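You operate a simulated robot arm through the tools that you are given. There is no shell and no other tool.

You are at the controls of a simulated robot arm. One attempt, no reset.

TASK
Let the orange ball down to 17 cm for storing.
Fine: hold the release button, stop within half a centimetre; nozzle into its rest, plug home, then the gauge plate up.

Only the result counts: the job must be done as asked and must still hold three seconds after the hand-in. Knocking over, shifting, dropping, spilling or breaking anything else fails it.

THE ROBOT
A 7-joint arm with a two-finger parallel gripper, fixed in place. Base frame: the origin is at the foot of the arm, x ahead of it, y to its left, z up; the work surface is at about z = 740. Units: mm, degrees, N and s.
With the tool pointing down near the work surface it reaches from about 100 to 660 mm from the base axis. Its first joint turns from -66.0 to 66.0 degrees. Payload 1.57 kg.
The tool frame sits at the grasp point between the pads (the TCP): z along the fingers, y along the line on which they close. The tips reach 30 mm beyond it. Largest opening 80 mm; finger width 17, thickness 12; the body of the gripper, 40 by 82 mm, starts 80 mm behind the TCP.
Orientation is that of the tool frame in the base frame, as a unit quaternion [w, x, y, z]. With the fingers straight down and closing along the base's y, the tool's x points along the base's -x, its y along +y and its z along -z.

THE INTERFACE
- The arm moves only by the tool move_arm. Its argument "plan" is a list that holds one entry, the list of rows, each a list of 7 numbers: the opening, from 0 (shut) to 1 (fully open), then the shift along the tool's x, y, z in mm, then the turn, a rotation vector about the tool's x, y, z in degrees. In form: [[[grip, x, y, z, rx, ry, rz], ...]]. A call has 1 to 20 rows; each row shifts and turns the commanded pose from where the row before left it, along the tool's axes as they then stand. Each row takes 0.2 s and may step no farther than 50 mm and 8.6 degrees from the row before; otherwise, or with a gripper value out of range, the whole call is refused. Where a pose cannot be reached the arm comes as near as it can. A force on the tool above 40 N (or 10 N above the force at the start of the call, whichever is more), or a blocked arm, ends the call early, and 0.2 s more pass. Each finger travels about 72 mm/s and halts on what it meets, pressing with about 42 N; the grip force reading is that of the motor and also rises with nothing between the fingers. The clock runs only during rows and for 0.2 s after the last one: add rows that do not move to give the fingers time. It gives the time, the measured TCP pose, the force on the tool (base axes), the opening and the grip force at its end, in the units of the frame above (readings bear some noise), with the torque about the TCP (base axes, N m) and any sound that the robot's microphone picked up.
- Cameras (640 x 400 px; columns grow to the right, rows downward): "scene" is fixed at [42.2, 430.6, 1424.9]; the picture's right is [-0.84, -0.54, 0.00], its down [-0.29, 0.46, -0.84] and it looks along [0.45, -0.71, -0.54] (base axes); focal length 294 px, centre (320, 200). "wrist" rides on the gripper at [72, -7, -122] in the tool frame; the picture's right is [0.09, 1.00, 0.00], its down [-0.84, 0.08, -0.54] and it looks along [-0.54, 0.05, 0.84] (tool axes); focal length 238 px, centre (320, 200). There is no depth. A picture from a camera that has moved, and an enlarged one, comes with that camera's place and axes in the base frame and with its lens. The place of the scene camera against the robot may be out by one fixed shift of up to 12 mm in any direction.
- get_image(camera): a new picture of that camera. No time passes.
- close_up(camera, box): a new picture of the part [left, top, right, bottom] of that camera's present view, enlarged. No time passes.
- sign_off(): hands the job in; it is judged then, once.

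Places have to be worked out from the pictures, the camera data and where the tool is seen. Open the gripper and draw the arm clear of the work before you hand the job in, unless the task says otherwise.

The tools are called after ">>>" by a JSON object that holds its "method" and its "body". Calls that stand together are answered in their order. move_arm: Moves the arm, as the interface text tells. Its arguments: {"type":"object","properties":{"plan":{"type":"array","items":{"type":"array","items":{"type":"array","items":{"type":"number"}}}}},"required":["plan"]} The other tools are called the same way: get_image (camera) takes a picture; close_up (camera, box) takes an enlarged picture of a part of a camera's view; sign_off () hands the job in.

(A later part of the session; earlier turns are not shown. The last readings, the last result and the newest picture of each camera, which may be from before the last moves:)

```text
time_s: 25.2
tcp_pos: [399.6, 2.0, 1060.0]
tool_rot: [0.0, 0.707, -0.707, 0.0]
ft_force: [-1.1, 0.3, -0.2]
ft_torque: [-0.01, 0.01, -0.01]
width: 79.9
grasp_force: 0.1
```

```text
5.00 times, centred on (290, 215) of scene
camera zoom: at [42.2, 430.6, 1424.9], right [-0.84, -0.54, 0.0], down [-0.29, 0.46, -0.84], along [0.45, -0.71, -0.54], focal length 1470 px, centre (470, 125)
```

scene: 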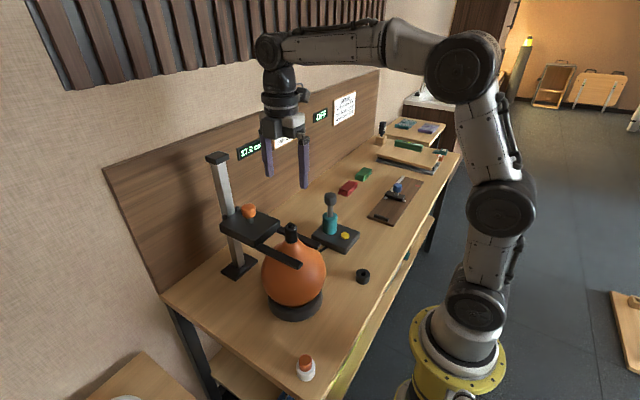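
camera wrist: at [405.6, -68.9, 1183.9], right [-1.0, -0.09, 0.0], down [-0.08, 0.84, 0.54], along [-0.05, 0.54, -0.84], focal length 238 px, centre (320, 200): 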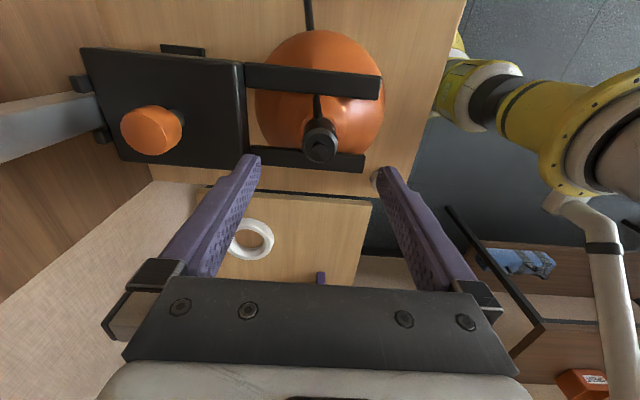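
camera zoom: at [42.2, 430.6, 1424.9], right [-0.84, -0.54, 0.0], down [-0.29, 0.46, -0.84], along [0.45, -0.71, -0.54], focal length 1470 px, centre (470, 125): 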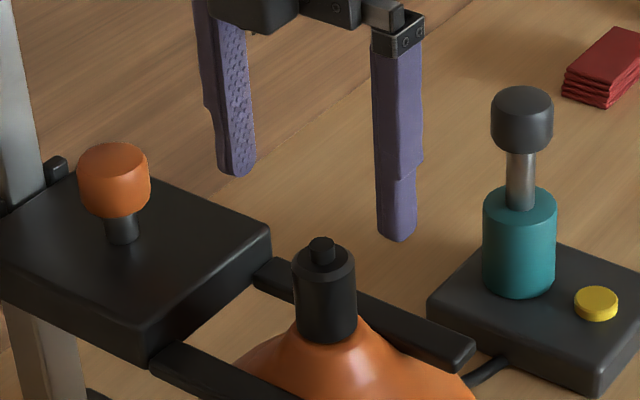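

Nozzle centred at about (399, 1, top 988, bottom ≈950), and the TCP is at x 399.6. I descend so the tips end just above the nozzle's lower edge (TCP z≈984).

>>> {"method": "move_arm", "body": {"plan": [[[1, 0.5, 0.4, 30, 0, 0, 0], [1, 0, 0, 26, 0, 0, 0], [1, 0, 0, 20, 0, 0, 0], [1, 0, 0, 0, 0, 0, 0]]]}}

>>> {"method": "get_image", "body": {"camera": "wrist"}}

>>> {"method": "close_up", "body": {"camera": "scene", "box": [242, 190, 338, 250]}}

```text
time_s: 26.2
tcp_pos: [400.5, 2.4, 985.6]
tool_rot: [-0.001, -0.707, 0.707, 0.0]
ft_force: [0.1, 0.5, -0.1]
ft_torque: [0.02, 0.0, 0.03]
width: 80.0
grasp_force: 0.1
```

```text
taken
camera wrist: at [405.8, -69.3, 1108.0], right [-1.0, -0.09, 0.0], down [-0.08, 0.84, 0.54], along [-0.05, 0.54, -0.84], focal length 238 px, centre (320, 200)
```

wrist: 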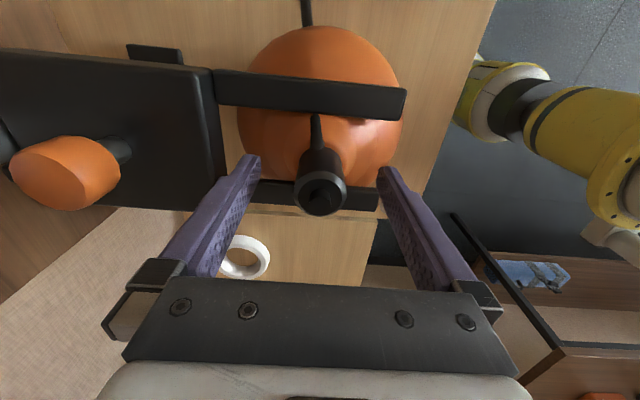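

```text
6.67 times, centred on (290, 220) of scene
camera zoom: at [42.2, 430.6, 1424.9], right [-0.84, -0.54, 0.0], down [-0.29, 0.46, -0.84], along [0.45, -0.71, -0.54], focal length 1960 px, centre (520, 67)
```

zoom: 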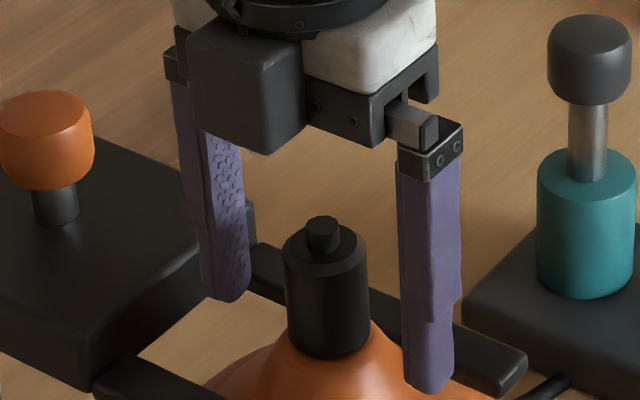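

Fingers straddle the nozzle, with the tips near its lower edge. I close on it.

>>> {"method": "move_arm", "body": {"plan": [[[0, 0, 0, 0, 0, 0, 0], [0, 0, 0, 0, 0, 0, 0], [0, 0, 0, 0, 0, 0, 0], [0, 0, 0, 0, 0, 0, 0]]]}}

>>> {"method": "get_image", "body": {"camera": "wrist"}}

>>> {"method": "close_up", "body": {"camera": "scene", "box": [242, 190, 338, 250]}}

>>> {"method": "close_up", "body": {"camera": "scene", "box": [225, 125, 289, 165]}}

```text
time_s: 27.2
tcp_pos: [400.3, 1.7, 986.5]
tool_rot: [-0.001, -0.706, 0.708, 0.0]
ft_force: [0.7, 0.7, 0.0]
ft_torque: [0.04, 0.04, 0.03]
width: 28.6
grasp_force: 38.4
```

```text
taken
camera wrist: at [405.8, -69.3, 1108.3], right [-1.0, -0.09, 0.0], down [-0.08, 0.84, 0.54], along [-0.05, 0.54, -0.84], focal length 238 px, centre (320, 200)
```

wrist: 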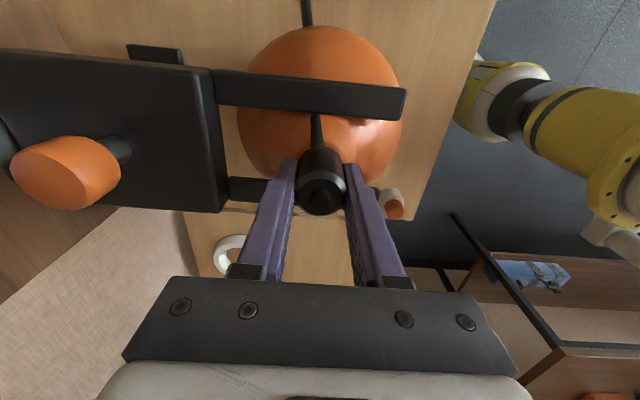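

```text
6.67 times, centred on (290, 220) of scene
camera zoom: at [42.2, 430.6, 1424.9], right [-0.84, -0.54, 0.0], down [-0.29, 0.46, -0.84], along [0.45, -0.71, -0.54], focal length 1960 px, centre (520, 67)
```

zoom: 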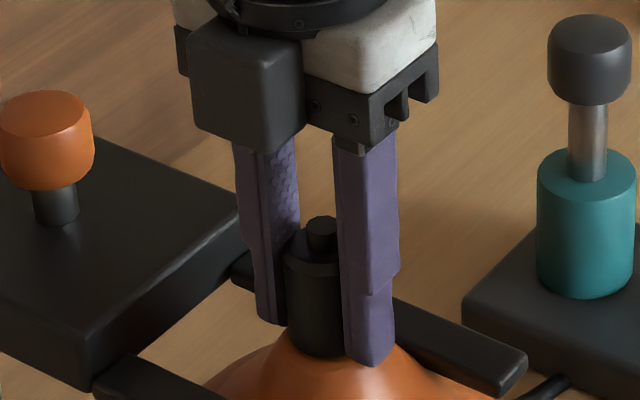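

```text
10.00 times, centred on (257, 145) of scene
camera zoom: at [42.2, 430.6, 1424.9], right [-0.84, -0.54, 0.0], down [-0.29, 0.46, -0.84], along [0.45, -0.71, -0.54], focal length 2939 px, centre (950, 750)
```

zoom: 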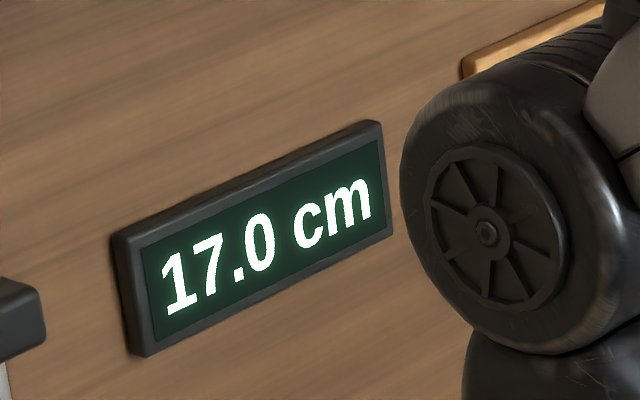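

Gripped at 28.6 mm. I pull straight up gently and watch force and ball.

>>> {"method": "move_arm", "body": {"plan": [[[0, 0, 0, -3, 0, 0, 0], [0, 0, 0, -3, 0, 0, 0], [0, 0, 0, -4, 0, 0, 0], [0, 0, 0, -5, 0, 0, 0]]]}}

>>> {"method": "close_up", "body": {"camera": "scene", "box": [242, 180, 338, 240]}}

>>> {"method": "get_image", "body": {"camera": "scene"}}

```text
time_s: 28.2
tcp_pos: [399.1, 1.6, 1000.6]
tool_rot: [0.0, -0.706, 0.708, 0.0]
ft_force: [-0.1, -0.3, -1.0]
ft_torque: [-0.03, 0.03, 0.0]
width: 28.6
grasp_force: 38.6
```

```text
6.67 times, centred on (290, 210) of scene
camera zoom: at [42.2, 430.6, 1424.9], right [-0.84, -0.54, 0.0], down [-0.29, 0.46, -0.84], along [0.45, -0.71, -0.54], focal length 1960 px, centre (520, 133)
```

zoom: 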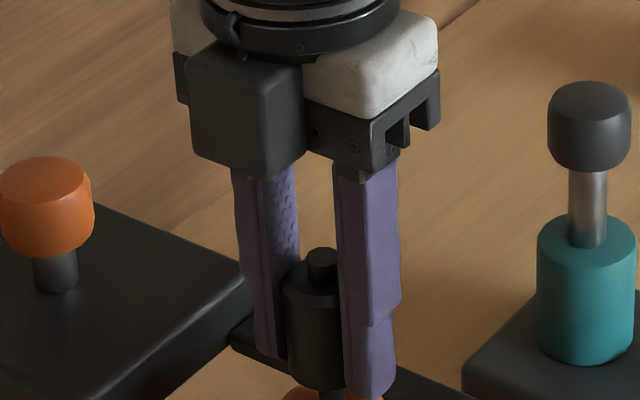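

```text
taken
```

scene: 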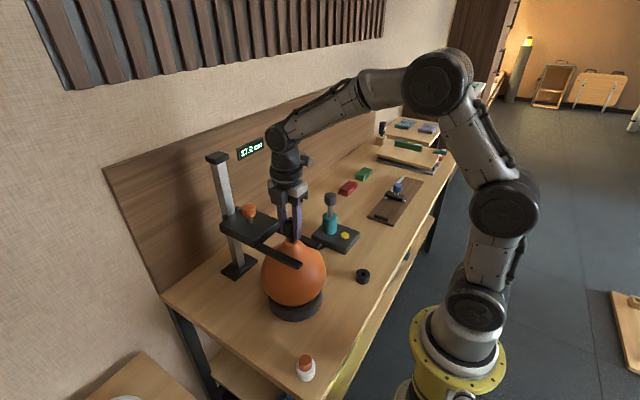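

The nozzle is sliding out with almost no force; its spigot is showing. I lift 60 mm more and look at it.

>>> {"method": "move_arm", "body": {"plan": [[[0, 0, 0, -10, 0, 0, 0], [0, 0, 0, -15, 0, 0, 0], [0, 0, 0, -20, 0, 0, 0], [0, 0, 0, -20, 0, 0, 0]]]}}

>>> {"method": "close_up", "body": {"camera": "scene", "box": [242, 160, 370, 240]}}

>>> {"method": "get_image", "body": {"camera": "wrist"}}

>>> {"method": "close_up", "body": {"camera": "scene", "box": [225, 125, 289, 165]}}

```text
time_s: 29.2
tcp_pos: [399.9, 2.4, 1064.8]
tool_rot: [0.0, -0.706, 0.708, 0.001]
ft_force: [0.2, -0.1, -1.4]
ft_torque: [0.0, -0.01, -0.02]
width: 28.3
grasp_force: 38.2
```

```text
5.00 times, centred on (306, 200) of scene
camera zoom: at [42.2, 430.6, 1424.9], right [-0.84, -0.54, 0.0], down [-0.29, 0.46, -0.84], along [0.45, -0.71, -0.54], focal length 1470 px, centre (390, 200)
```

zoom: 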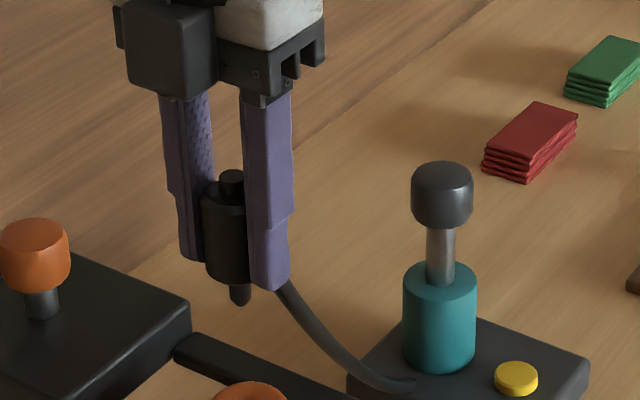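

```text
taken
camera wrist: at [405.7, -69.4, 1187.4], right [-1.0, -0.09, 0.0], down [-0.08, 0.84, 0.54], along [-0.05, 0.54, -0.84], focal length 238 px, centre (320, 200)
```

wrist: 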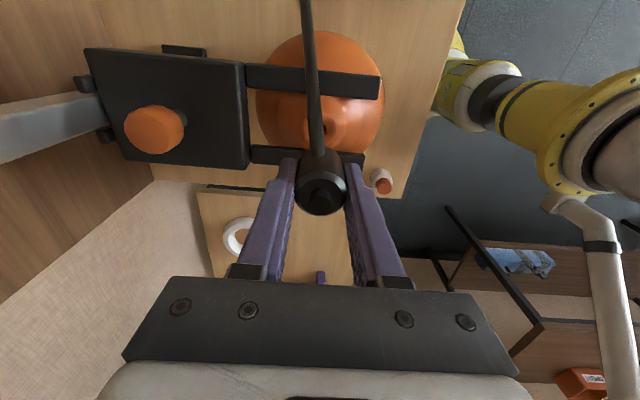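

```text
10.00 times, centred on (257, 145) of scene
camera zoom: at [42.2, 430.6, 1424.9], right [-0.84, -0.54, 0.0], down [-0.29, 0.46, -0.84], along [0.45, -0.71, -0.54], focal length 2939 px, centre (950, 750)
```

zoom: 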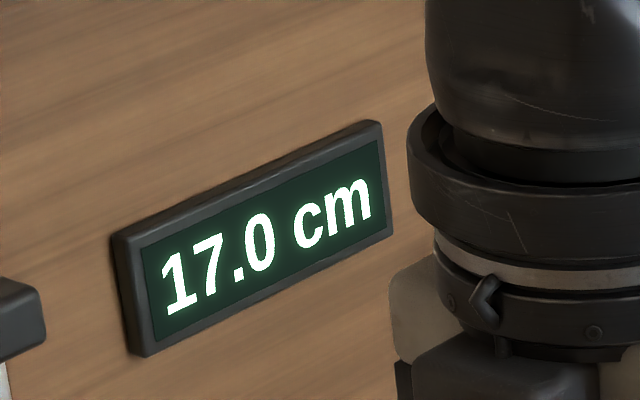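

Nozzle free, with a ~20 mm spigot (tip about 52 mm below the TCP), and the ball still reads 17.0. I carry it at height toward the rest, stopping beside it so the wrist camera can see the hole.

>>> {"method": "move_arm", "body": {"plan": [[[0, 41, 17.5, 0, 0, 0, 0], [0, 41, 17.5, 0, 0, 0, 0], [0, 41, 17.5, 0, 0, 0, 0], [0, 41, 17.5, 0, 0, 0, 0], [0, 0, 0, 33, 0, 0, 0], [0, 0, 0, 33, 0, 0, 0], [0, 0, 0, 0, 0, 0, 0]]]}}

>>> {"method": "get_image", "body": {"camera": "wrist"}}

>>> {"method": "get_image", "body": {"camera": "scene"}}

```text
time_s: 30.8
tcp_pos: [328.8, -163.3, 1000.2]
tool_rot: [0.0, -0.707, 0.707, 0.0]
ft_force: [-1.2, -0.1, -0.2]
ft_torque: [-0.01, 0.01, -0.02]
width: 28.7
grasp_force: 38.6
```

```text
taken
camera wrist: at [335.1, -234.1, 1122.7], right [-1.0, -0.09, 0.0], down [-0.08, 0.84, 0.54], along [-0.05, 0.54, -0.84], focal length 238 px, centre (320, 200)
```

wrist: 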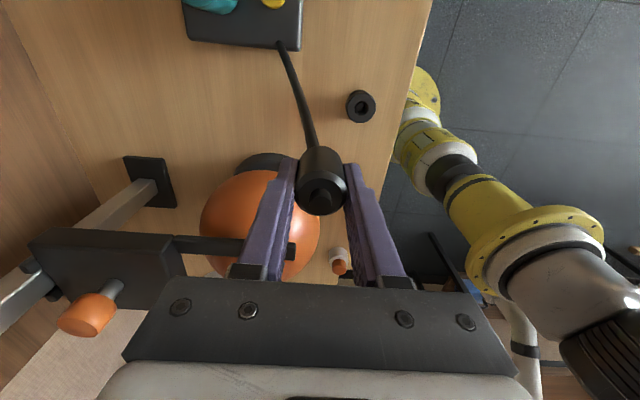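

```text
taken
```

scene: 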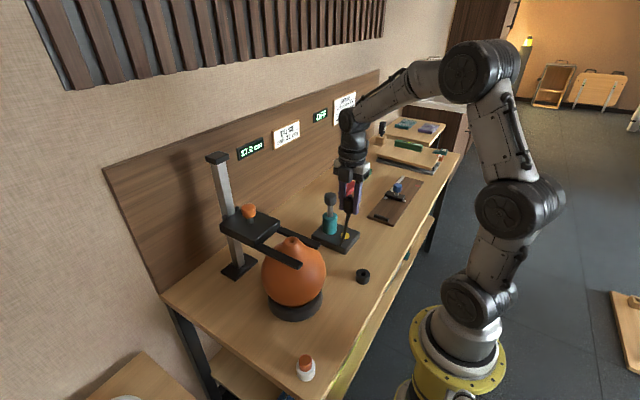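

>>> {"method": "close_up", "body": {"camera": "wrist", "box": [320, 75, 400, 125]}}

>>> {"method": "close_up", "body": {"camera": "scene", "box": [300, 150, 396, 210]}}

>>> {"method": "close_up", "body": {"camera": "scene", "box": [242, 200, 338, 260]}}

```text
8.00 times, centred on (360, 100) of wrist
camera zoom: at [335.1, -234.1, 1122.7], right [-1.0, -0.09, 0.0], down [-0.08, 0.84, 0.54], along [-0.05, 0.54, -0.84], focal length 1907 px, centre (0, 1000)
```

zoom: 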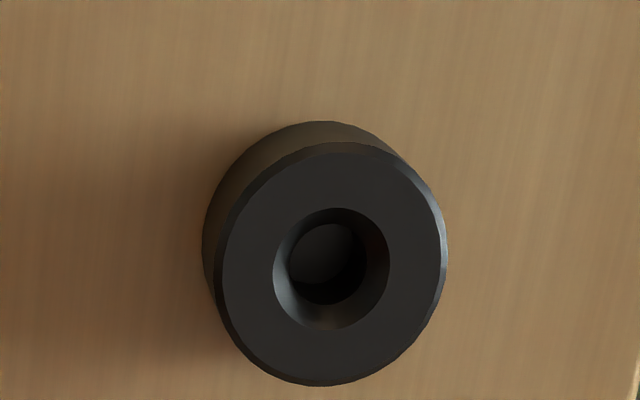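

```text
6.67 times, centred on (348, 180) of scene
camera zoom: at [42.2, 430.6, 1424.9], right [-0.84, -0.54, 0.0], down [-0.29, 0.46, -0.84], along [0.45, -0.71, -0.54], focal length 1960 px, centre (133, 333)
```

zoom: 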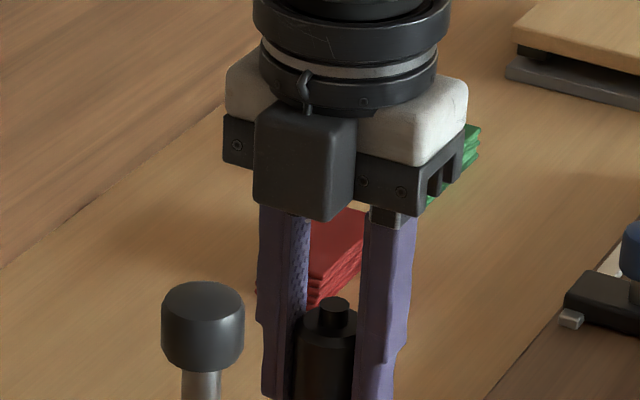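

```text
6.67 times, centred on (290, 230) of scene
camera zoom: at [42.2, 430.6, 1424.9], right [-0.84, -0.54, 0.0], down [-0.29, 0.46, -0.84], along [0.45, -0.71, -0.54], focal length 1960 px, centre (520, 0)
```

zoom: 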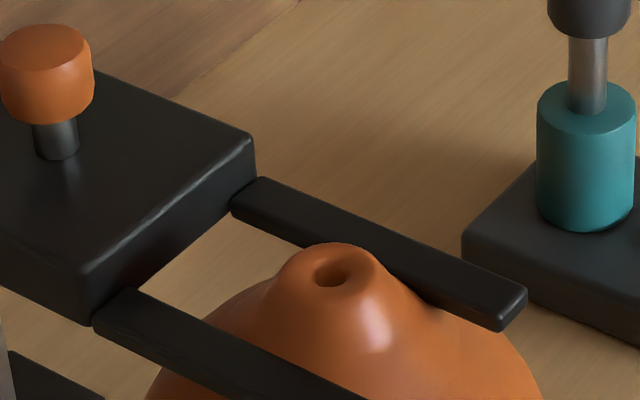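

Rest hole refined to about (269, -165), top z≈764, funnel Ø≈21. I check how the nozzle sits between the pads before lowering.

>>> {"method": "close_up", "body": {"camera": "wrist", "box": [280, 140, 376, 200]}}

>>> {"method": "close_up", "body": {"camera": "wrist", "box": [272, 160, 368, 220]}}

>>> {"method": "close_up", "body": {"camera": "scene", "box": [310, 180, 390, 230]}}

```text
6.67 times, centred on (328, 170) of wrist
camera zoom: at [335.1, -234.1, 1122.7], right [-1.0, -0.09, 0.0], down [-0.08, 0.84, 0.54], along [-0.05, 0.54, -0.84], focal length 1589 px, centre (267, 400)
```

zoom: 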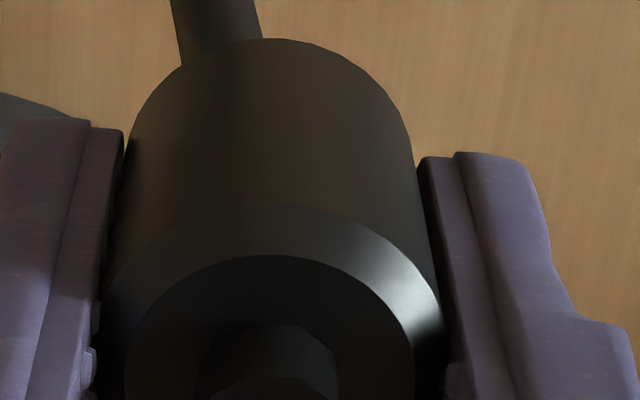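

```text
6.67 times, centred on (320, 190) of wrist
camera zoom: at [335.1, -234.1, 1122.7], right [-1.0, -0.09, 0.0], down [-0.08, 0.84, 0.54], along [-0.05, 0.54, -0.84], focal length 1589 px, centre (320, 267)
```

zoom: 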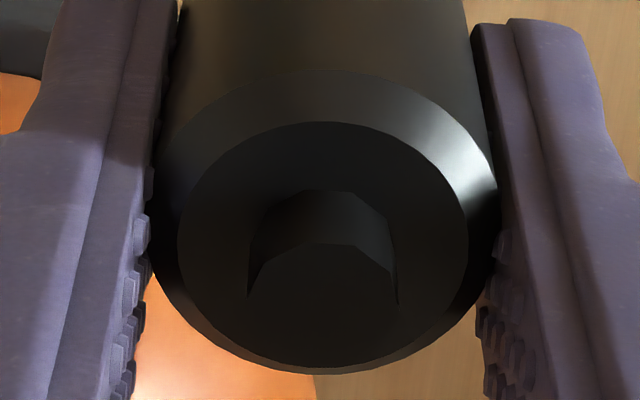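

```text
8.00 times, centred on (350, 205) of scene
camera zoom: at [42.2, 430.6, 1424.9], right [-0.84, -0.54, 0.0], down [-0.29, 0.46, -0.84], along [0.45, -0.71, -0.54], focal length 2352 px, centre (80, 160)
```

zoom: 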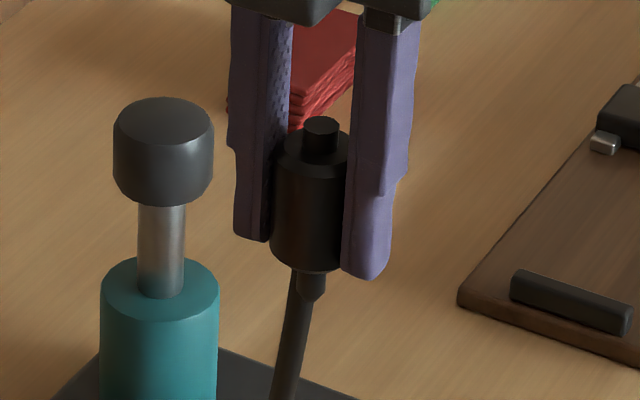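

The nozzle axis sits about 2 mm toward -y of the TCP. I move over the rest (TCP 268.8, -163.2) and descend to about 14 mm above entry.

>>> {"method": "move_arm", "body": {"plan": [[[0, 0, 30, 35, 0, 0, 0], [0, 0, 30, 35, 0, 0, 0], [0, 0, 0, 40, 0, 0, 0], [0, 0, 0, 35, 0, 0, 0], [0, 0, 0, 25, 0, 0, 0], [0, 0, 0, 0, 0, 0, 0]]]}}

>>> {"method": "get_image", "body": {"camera": "wrist"}}

>>> {"method": "close_up", "body": {"camera": "scene", "box": [322, 230, 402, 290]}}

```text
time_s: 32.2
tcp_pos: [268.0, -162.8, 828.4]
tool_rot: [0.0, -0.706, 0.708, 0.0]
ft_force: [-0.7, 0.6, -0.6]
ft_torque: [-0.01, 0.01, 0.0]
width: 28.9
grasp_force: 38.3
```

```text
taken
camera wrist: at [273.1, -233.7, 951.1], right [-1.0, -0.09, 0.0], down [-0.08, 0.84, 0.54], along [-0.05, 0.54, -0.84], focal length 238 px, centre (320, 200)
```

wrist: 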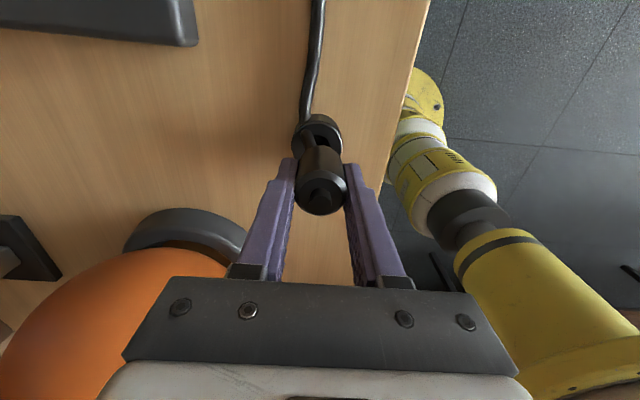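

```text
6.67 times, centred on (362, 260) of scene
camera zoom: at [42.2, 430.6, 1424.9], right [-0.84, -0.54, 0.0], down [-0.29, 0.46, -0.84], along [0.45, -0.71, -0.54], focal length 1960 px, centre (40, -200)
```

zoom: 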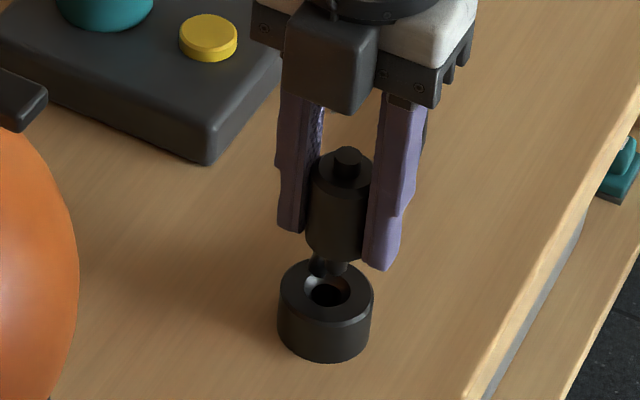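

>>> {"method": "close_up", "body": {"camera": "wrist", "box": [272, 100, 368, 160]}}

>>> {"method": "close_up", "body": {"camera": "scene", "box": [342, 250, 390, 280]}}

```text
6.67 times, centred on (320, 130) of wrist
camera zoom: at [273.1, -233.7, 951.1], right [-1.0, -0.09, 0.0], down [-0.08, 0.84, 0.54], along [-0.05, 0.54, -0.84], focal length 1589 px, centre (320, 667)
```

zoom: 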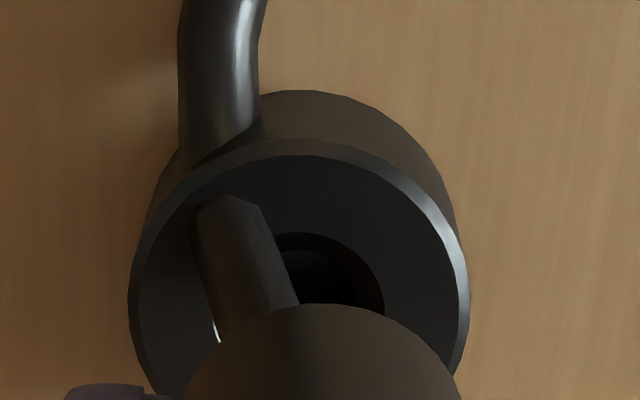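

```text
13.33 times, centred on (366, 265) of scene
camera zoom: at [42.2, 430.6, 1424.9], right [-0.84, -0.54, 0.0], down [-0.29, 0.46, -0.84], along [0.45, -0.71, -0.54], focal length 3919 px, centre (-293, -667)
```

zoom: 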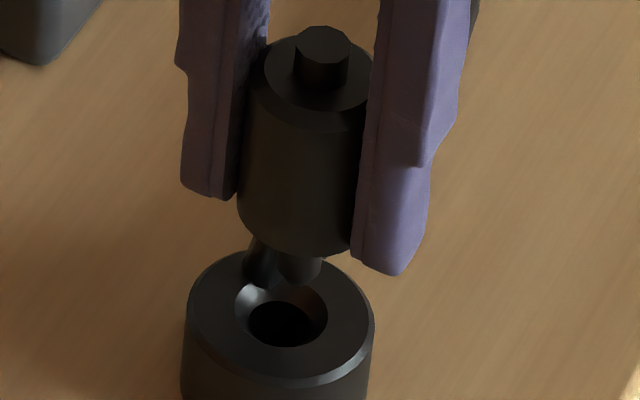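

Relative views show the spigot about 1.5 mm off in x. I correct and lower 28 mm in small steps, watching the force.

>>> {"method": "move_arm", "body": {"plan": [[[0, 0.3, -1.5, 4, 0, 0, 0], [0, 0, 0, 6, 0, 0, 0], [0, 0, 0, 6, 0, 0, 0], [0, 0, 0, 6, 0, 0, 0], [0, 0, 0, 6, 0, 0, 0]]]}}

>>> {"method": "close_up", "body": {"camera": "scene", "box": [342, 250, 390, 280]}}

>>> {"method": "close_up", "body": {"camera": "wrist", "box": [272, 100, 368, 160]}}

```text
time_s: 33.4
tcp_pos: [269.8, -163.9, 800.4]
tool_rot: [0.0, -0.706, 0.708, 0.0]
ft_force: [-0.4, -0.1, -0.1]
ft_torque: [0.01, -0.04, -0.01]
width: 28.8
grasp_force: 38.4
```

```text
13.33 times, centred on (366, 265) of scene
camera zoom: at [42.2, 430.6, 1424.9], right [-0.84, -0.54, 0.0], down [-0.29, 0.46, -0.84], along [0.45, -0.71, -0.54], focal length 3919 px, centre (-293, -667)
```

zoom: 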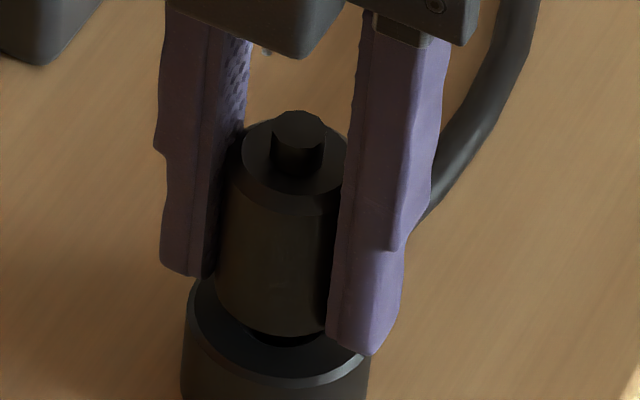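

```text
6.67 times, centred on (320, 130) of wrist
camera zoom: at [276.6, -234.4, 923.9], right [-1.0, -0.09, 0.0], down [-0.08, 0.84, 0.54], along [-0.05, 0.54, -0.84], focal length 1589 px, centre (320, 667)
```

zoom: 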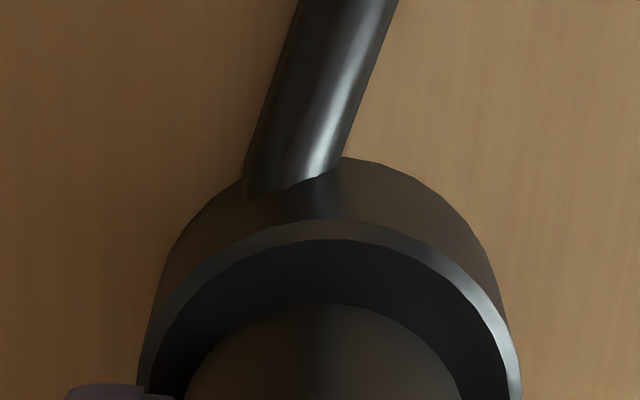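

The spigot is in the hole with no side load, and the body is a few mm above the rest. I lower slowly to seat.

>>> {"method": "move_arm", "body": {"plan": [[[0, 0, 0, 2, 0, 0, 0], [0, 0, 0, 2, 0, 0, 0], [0, 0, 0, 2, 0, 0, 0]]]}}

>>> {"method": "close_up", "body": {"camera": "scene", "box": [342, 250, 390, 280]}}

```text
time_s: 34.2
tcp_pos: [270.5, -162.6, 796.0]
tool_rot: [0.0, -0.706, 0.708, -0.001]
ft_force: [-5.3, 9.7, 33.8]
ft_torque: [0.05, -0.1, 0.04]
width: 28.4
grasp_force: 38.7
```

```text
13.33 times, centred on (366, 265) of scene
camera zoom: at [41.7, 430.9, 1424.8], right [-0.84, -0.54, 0.0], down [-0.29, 0.46, -0.84], along [0.45, -0.71, -0.54], focal length 3919 px, centre (-293, -667)
```

zoom: 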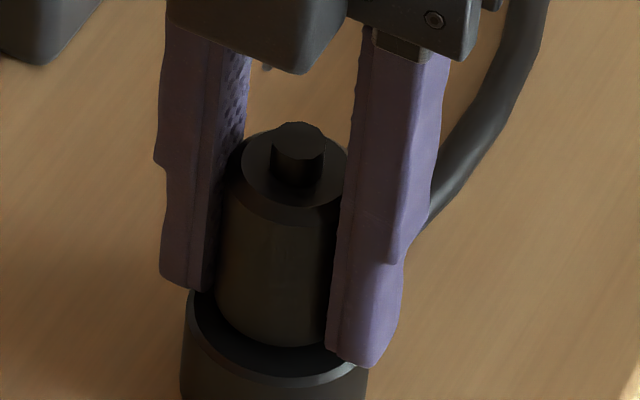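

Seated at TCP z≈796 (34 N push). I back off 1.5 mm to unload, open, and check the nozzle stays put.

>>> {"method": "move_arm", "body": {"plan": [[[0, 0, 0, -1.5, 0, 0, 0], [0.7, 0, 0, 0, 0, 0, 0], [0.7, 0, 0, 0, 0, 0, 0], [0.7, 0, 0, 0, 0, 0, 0]]]}}

>>> {"method": "close_up", "body": {"camera": "scene", "box": [334, 240, 398, 280]}}

>>> {"method": "get_image", "body": {"camera": "wrist"}}

```text
time_s: 35.2
tcp_pos: [270.0, -162.7, 796.7]
tool_rot: [0.0, -0.706, 0.708, -0.001]
ft_force: [0.3, 0.0, 0.7]
ft_torque: [0.01, 0.01, 0.01]
width: 55.8
grasp_force: 0.0
```

```text
10.00 times, centred on (366, 260) of scene
camera zoom: at [42.2, 430.6, 1424.9], right [-0.84, -0.54, 0.0], down [-0.29, 0.46, -0.84], along [0.45, -0.71, -0.54], focal length 2939 px, centre (-140, -400)
```

zoom: 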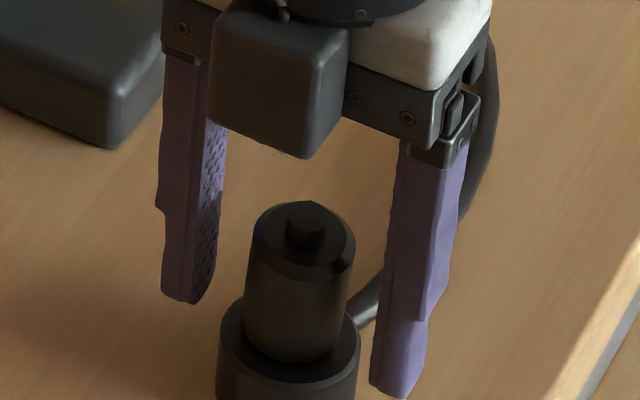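

```text
taken
camera wrist: at [275.7, -234.3, 919.0], right [-1.0, -0.09, 0.0], down [-0.08, 0.84, 0.54], along [-0.05, 0.54, -0.84], focal length 238 px, centre (320, 200)
```

wrist: 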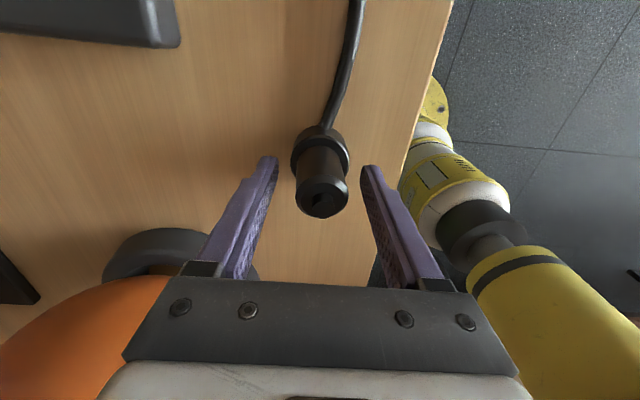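

The nozzle stands upright in the rest. I open and rise straight up to verify.

>>> {"method": "move_arm", "body": {"plan": [[[0.8, 0, 0, -15, 0, 0, 0], [0.8, 0, 0, -30, 0, 0, 0], [0.8, 0, 0, -45, 0, 0, 0], [0.8, 0, 0, -45, 0, 0, 0], [0.8, 0, 0, 0, 0, 0, 0]]]}}

>>> {"method": "close_up", "body": {"camera": "scene", "box": [338, 245, 402, 285]}}

>>> {"method": "get_image", "body": {"camera": "wrist"}}

>>> {"method": "get_image", "body": {"camera": "scene"}}

```text
time_s: 36.4
tcp_pos: [269.6, -166.1, 932.3]
tool_rot: [0.0, -0.707, 0.708, 0.0]
ft_force: [0.1, -0.8, 0.4]
ft_torque: [0.01, -0.03, 0.0]
width: 63.9
grasp_force: 0.0
```

```text
10.00 times, centred on (370, 265) of scene
camera zoom: at [42.1, 430.6, 1424.9], right [-0.84, -0.54, 0.0], down [-0.29, 0.46, -0.84], along [0.45, -0.71, -0.54], focal length 2939 px, centre (-180, -450)
```

zoom: 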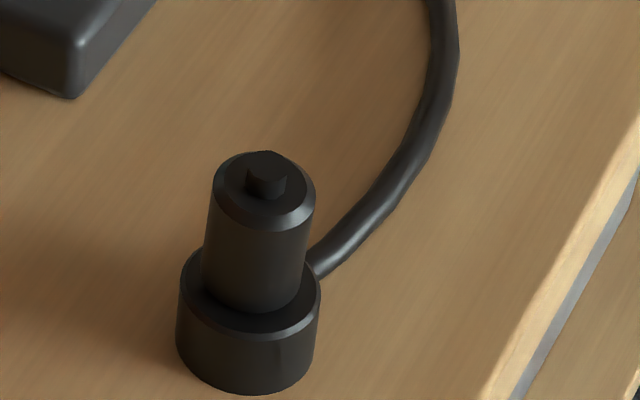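

```text
taken
camera wrist: at [275.9, -237.4, 1056.6], right [-1.0, -0.09, 0.0], down [-0.08, 0.84, 0.54], along [-0.05, 0.54, -0.84], focal length 238 px, centre (320, 200)
```

wrist: 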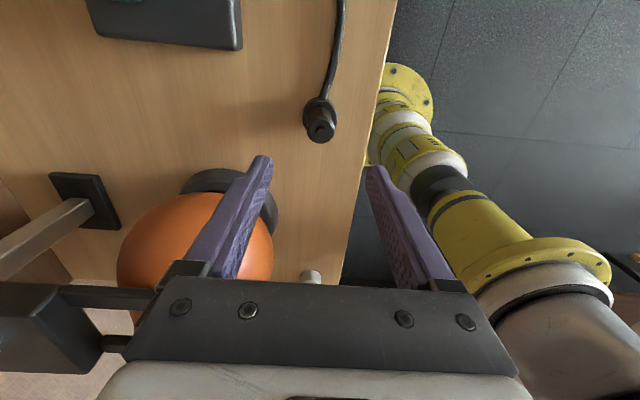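

```text
taken
```

scene: 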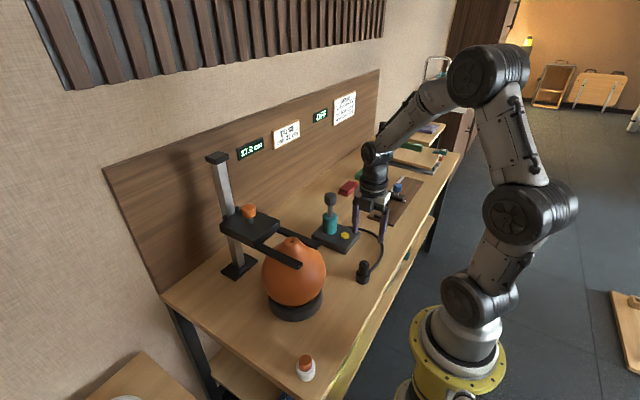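

>>> {"method": "close_up", "body": {"camera": "wrist", "box": [288, 85, 352, 145]}}

>>> {"method": "close_up", "body": {"camera": "scene", "box": [346, 256, 378, 286]}}

>>> {"method": "close_up", "body": {"camera": "scene", "box": [225, 125, 289, 165]}}

```text
6.67 times, centred on (320, 115) of wrist
camera zoom: at [275.9, -237.4, 1056.6], right [-1.0, -0.09, 0.0], down [-0.08, 0.84, 0.54], along [-0.05, 0.54, -0.84], focal length 1589 px, centre (320, 767)
```

zoom: 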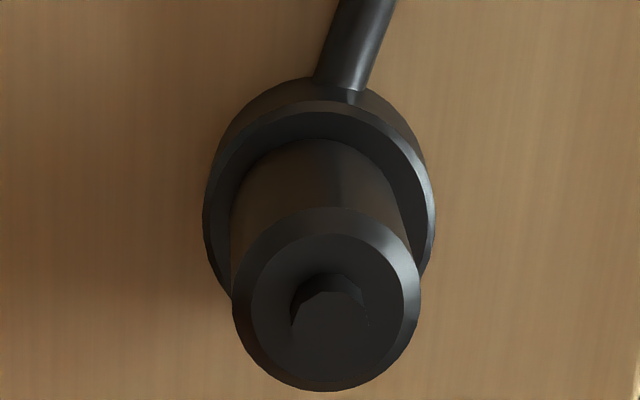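

```text
13.33 times, centred on (362, 271) of scene
camera zoom: at [42.1, 430.6, 1424.9], right [-0.84, -0.54, 0.0], down [-0.29, 0.46, -0.84], along [0.45, -0.71, -0.54], focal length 3919 px, centre (-240, -747)
```

zoom: 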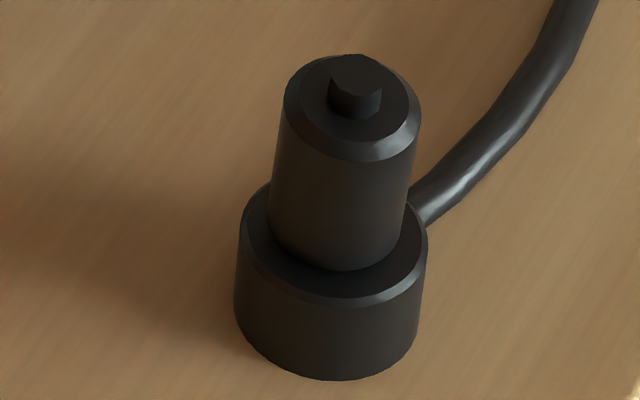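

```text
10.00 times, centred on (257, 145) of scene
camera zoom: at [42.1, 430.6, 1424.9], right [-0.84, -0.54, 0.0], down [-0.29, 0.46, -0.84], along [0.45, -0.71, -0.54], focal length 2939 px, centre (950, 750)
```

zoom: 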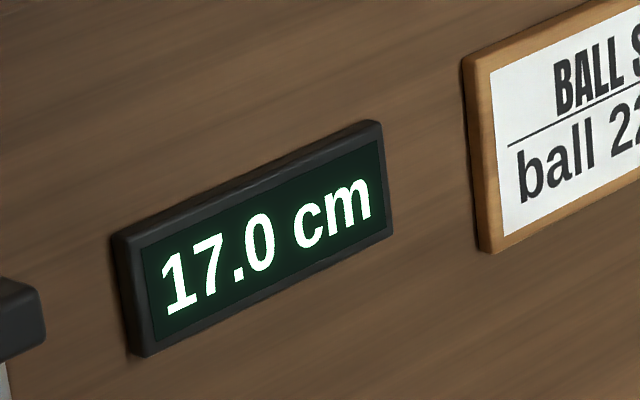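

The nozzle is seated in its rest and the display still reads 17.0. Next the plug: I rise a bit and move over its holder near (259, 151) for a close look.

>>> {"method": "move_arm", "body": {"plan": [[[1, 0, 0, -45, 0, 0, 0], [1, -45, 1.5, 0, 0, 0, 0], [1, -45, 1.5, 0, 0, 0, 0], [1, -45, 1.5, 0, 0, 0, 0], [1, -45, 1.5, 0, 0, 0, 0], [1, -45, 1.5, 0, 0, 0, 0], [1, -45, 1.5, 0, 0, 0, 0], [1, -45, 1.5, 0, 0, 0, 0], [1, 0, 0, 30, 0, 0, 0], [1, 0, 0, 0, 0, 0, 0]]]}}

>>> {"method": "get_image", "body": {"camera": "wrist"}}

>>> {"method": "get_image", "body": {"camera": "scene"}}

```text
time_s: 38.6
tcp_pos: [260.2, 153.2, 946.2]
tool_rot: [0.001, -0.707, 0.707, -0.001]
ft_force: [0.3, 0.6, -0.1]
ft_torque: [-0.01, 0.02, -0.01]
width: 80.1
grasp_force: 0.1
```

```text
taken
camera wrist: at [265.1, 81.4, 1070.1], right [-1.0, -0.09, 0.0], down [-0.08, 0.84, 0.54], along [-0.05, 0.54, -0.84], focal length 238 px, centre (320, 200)
```

wrist: 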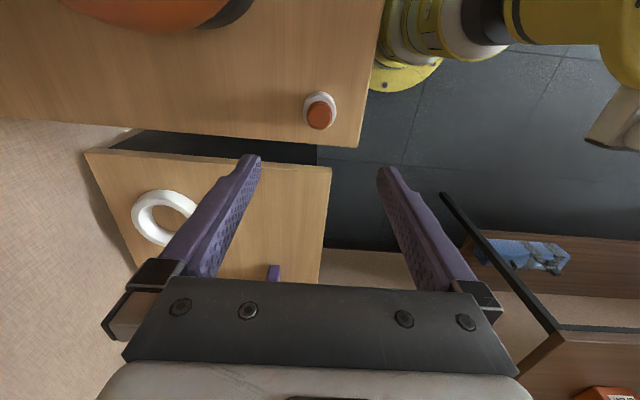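

```text
taken
```

scene: 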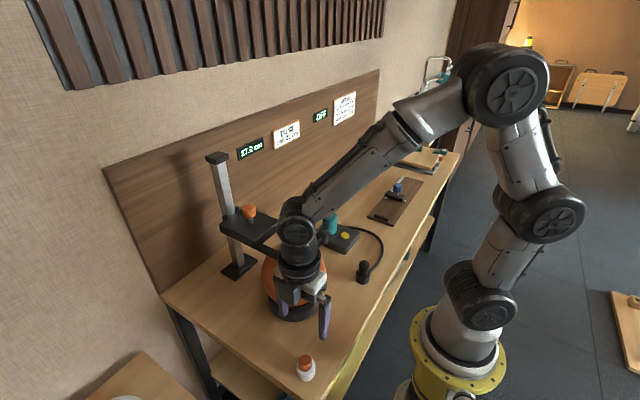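

>>> {"method": "close_up", "body": {"camera": "wrist", "box": [280, 80, 360, 130]}}

>>> {"method": "close_up", "body": {"camera": "scene", "box": [281, 345, 329, 385]}}

>>> {"method": "close_up", "body": {"camera": "scene", "box": [238, 225, 350, 345]}}

```text
8.00 times, centred on (320, 105) of wrist
camera zoom: at [265.1, 81.4, 1070.1], right [-1.0, -0.09, 0.0], down [-0.08, 0.84, 0.54], along [-0.05, 0.54, -0.84], focal length 1907 px, centre (320, 960)
```

zoom: 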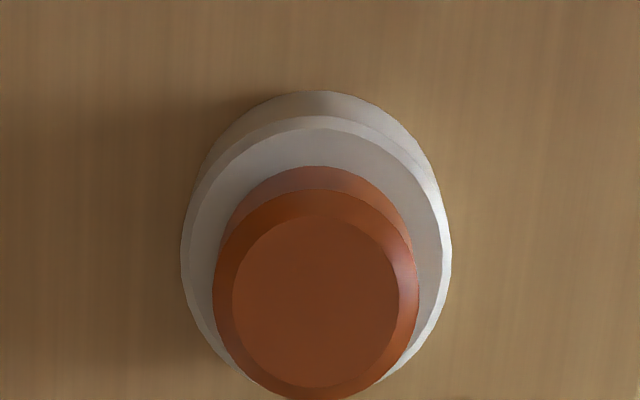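

```text
10.00 times, centred on (305, 365) of scene
camera zoom: at [42.1, 430.6, 1424.9], right [-0.84, -0.54, 0.0], down [-0.29, 0.46, -0.84], along [0.45, -0.71, -0.54], focal length 2939 px, centre (470, -1450)
```

zoom: 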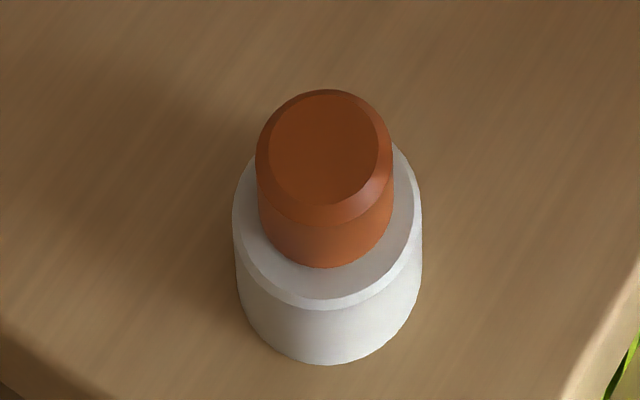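

```text
3.33 times, centred on (294, 285) of scene
camera zoom: at [42.1, 430.6, 1424.9], right [-0.84, -0.54, 0.0], down [-0.29, 0.46, -0.84], along [0.45, -0.71, -0.54], focal length 980 px, centre (407, -83)
```

zoom: 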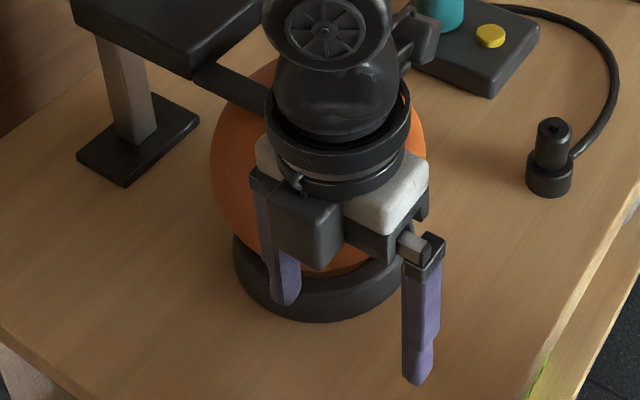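

Plug cap (Ø≈30) centred at about (259, 151), top near z≈780. I descend partway to refine its height.

>>> {"method": "move_arm", "body": {"plan": [[[1, 1.5, 0.5, 40, 0, 0, 0], [1, 0, 0, 40, 0, 0, 0], [1, 0, 0, 0, 0, 0, 0]]]}}

>>> {"method": "get_image", "body": {"camera": "wrist"}}

>>> {"method": "close_up", "body": {"camera": "wrist", "box": [280, 110, 360, 160]}}

>>> {"method": "close_up", "body": {"camera": "scene", "box": [265, 325, 345, 385]}}

```text
time_s: 39.4
tcp_pos: [256.9, 150.0, 866.1]
tool_rot: [0.001, -0.707, 0.707, 0.0]
ft_force: [0.4, 0.0, 0.4]
ft_torque: [0.0, -0.01, 0.01]
width: 80.2
grasp_force: 0.1
```

```text
taken
camera wrist: at [263.3, 78.3, 988.5], right [-1.0, -0.09, 0.0], down [-0.08, 0.84, 0.54], along [-0.05, 0.54, -0.84], focal length 238 px, centre (320, 200)
```

wrist: 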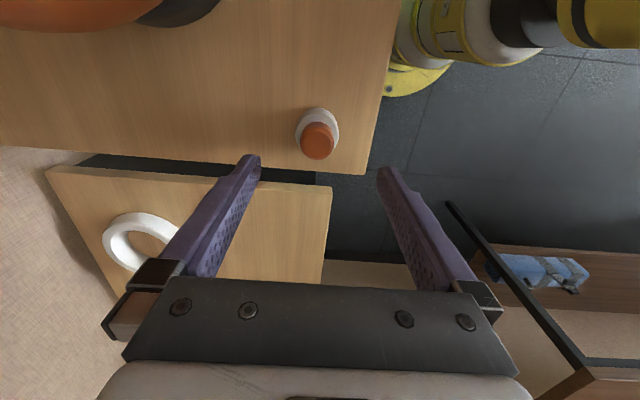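

```text
8.00 times, centred on (320, 135) of wrist
camera zoom: at [263.3, 78.3, 988.5], right [-1.0, -0.09, 0.0], down [-0.08, 0.84, 0.54], along [-0.05, 0.54, -0.84], focal length 1907 px, centre (320, 720)
```

zoom: 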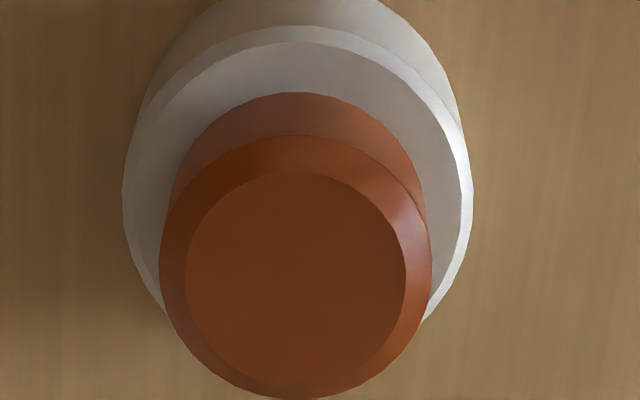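

```text
6.67 times, centred on (305, 355) of scene
camera zoom: at [42.2, 430.6, 1424.9], right [-0.84, -0.54, 0.0], down [-0.29, 0.46, -0.84], along [0.45, -0.71, -0.54], focal length 1960 px, centre (420, -833)
```

zoom: 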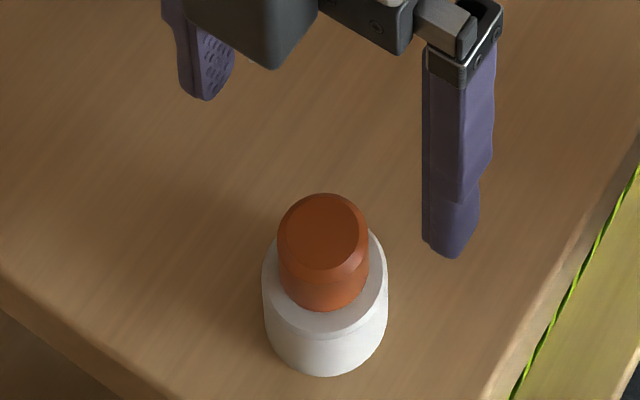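

Plug cap top ≈787, Ø30, about 2.7 mm toward +x of the TCP. I correct and descend to TCP z≈798 so the tips clear the white holder.

>>> {"method": "move_arm", "body": {"plan": [[[1, 0, -2.7, 25, 0, 0, 0], [1, 0, 0, 25, 0, 0, 0], [1, 0, 0, 18, 0, 0, 0], [1, 0, 0, 0, 0, 0, 0]]]}}

>>> {"method": "get_image", "body": {"camera": "wrist"}}

>>> {"method": "close_up", "body": {"camera": "scene", "box": [265, 325, 345, 385]}}

```text
time_s: 40.4
tcp_pos: [262.8, 151.3, 800.1]
tool_rot: [0.0, -0.706, 0.708, 0.0]
ft_force: [0.5, 0.2, -0.8]
ft_torque: [0.04, -0.01, 0.01]
width: 80.1
grasp_force: 0.0
```

```text
taken
camera wrist: at [268.4, 80.0, 922.3], right [-1.0, -0.09, 0.0], down [-0.08, 0.84, 0.54], along [-0.05, 0.54, -0.84], focal length 238 px, centre (320, 200)
```

wrist: 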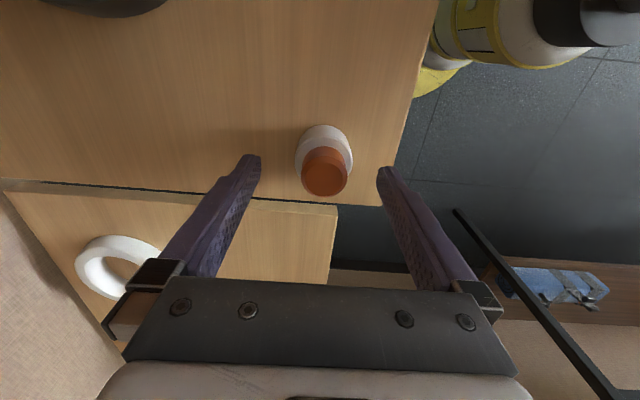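

```text
6.67 times, centred on (305, 355) of scene
camera zoom: at [42.2, 430.6, 1424.9], right [-0.84, -0.54, 0.0], down [-0.29, 0.46, -0.84], along [0.45, -0.71, -0.54], focal length 1960 px, centre (420, -833)
```

zoom: 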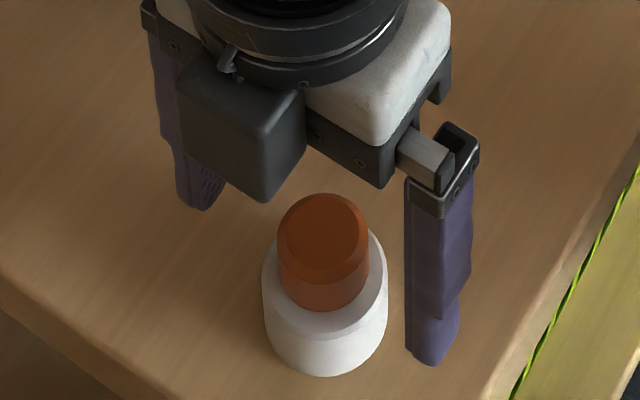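

The TCP settled about 2.5 mm past the cap in x; I correct, lower 3 mm, and close on the cap.

>>> {"method": "move_arm", "body": {"plan": [[[1, 0.5, 2.4, 3, 0, 0, 0], [1, 0, 0, 0, 0, 0, 0], [0, 0, 0, 0, 0, 0, 0], [0, 0, 0, 0, 0, 0, 0], [0, 0, 0, 0, 0, 0, 0], [0, 0, 0, 0, 0, 0, 0]]]}}

>>> {"method": "get_image", "body": {"camera": "wrist"}}

>>> {"method": "close_up", "body": {"camera": "scene", "box": [265, 325, 345, 385]}}

```text
time_s: 41.8
tcp_pos: [261.2, 150.6, 796.9]
tool_rot: [0.0, -0.706, 0.708, 0.0]
ft_force: [0.3, -0.5, 0.0]
ft_torque: [0.01, -0.01, -0.02]
width: 26.4
grasp_force: 37.8
```

```text
taken
camera wrist: at [266.2, 78.8, 919.4], right [-1.0, -0.09, 0.0], down [-0.08, 0.84, 0.54], along [-0.05, 0.54, -0.84], focal length 238 px, centre (320, 200)
```

wrist: 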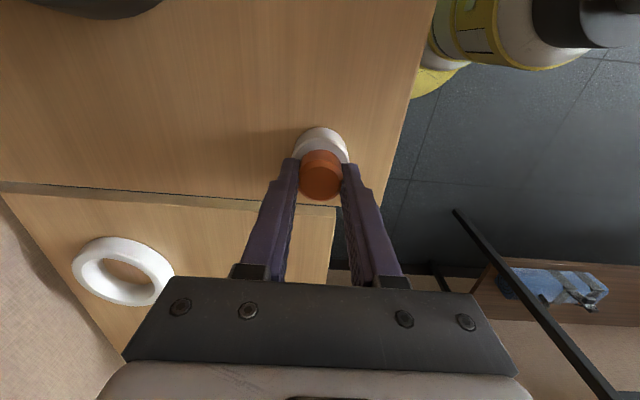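

```text
6.67 times, centred on (305, 355) of scene
camera zoom: at [42.2, 430.6, 1424.9], right [-0.84, -0.54, 0.0], down [-0.29, 0.46, -0.84], along [0.45, -0.71, -0.54], focal length 1960 px, centre (420, -833)
```

zoom: 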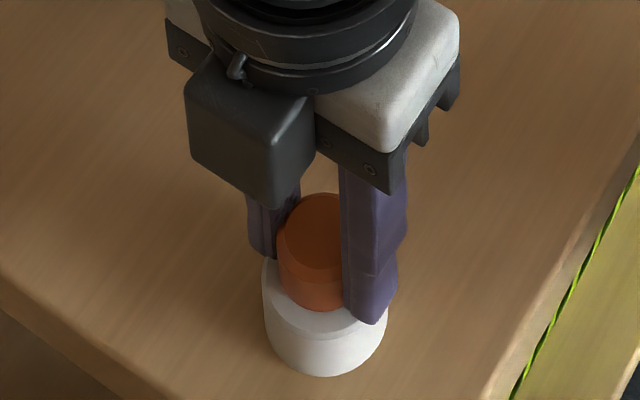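

>>> {"method": "close_up", "body": {"camera": "wrist", "box": [272, 120, 368, 210]}}

>>> {"method": "close_up", "body": {"camera": "scene", "box": [289, 342, 329, 382]}}

```text
4.44 times, centred on (320, 165) of wrist
camera zoom: at [266.2, 78.8, 919.4], right [-1.0, -0.09, 0.0], down [-0.08, 0.84, 0.54], along [-0.05, 0.54, -0.84], focal length 1059 px, centre (320, 356)
```

zoom: 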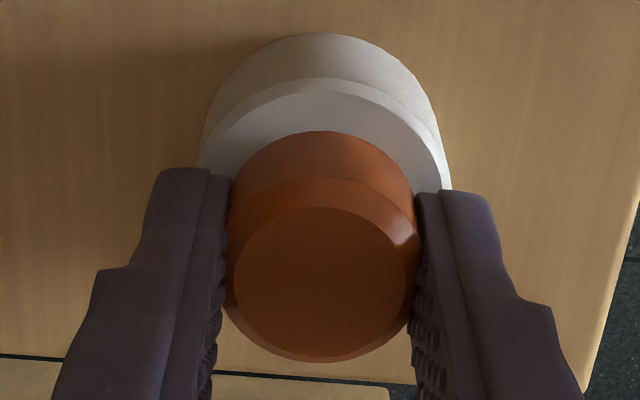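

```text
10.00 times, centred on (309, 362) of scene
camera zoom: at [42.2, 430.6, 1424.9], right [-0.84, -0.54, 0.0], down [-0.29, 0.46, -0.84], along [0.45, -0.71, -0.54], focal length 2939 px, centre (430, -1420)
```

zoom: 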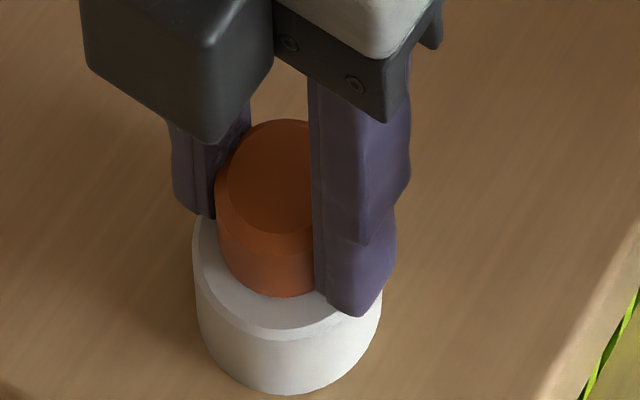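

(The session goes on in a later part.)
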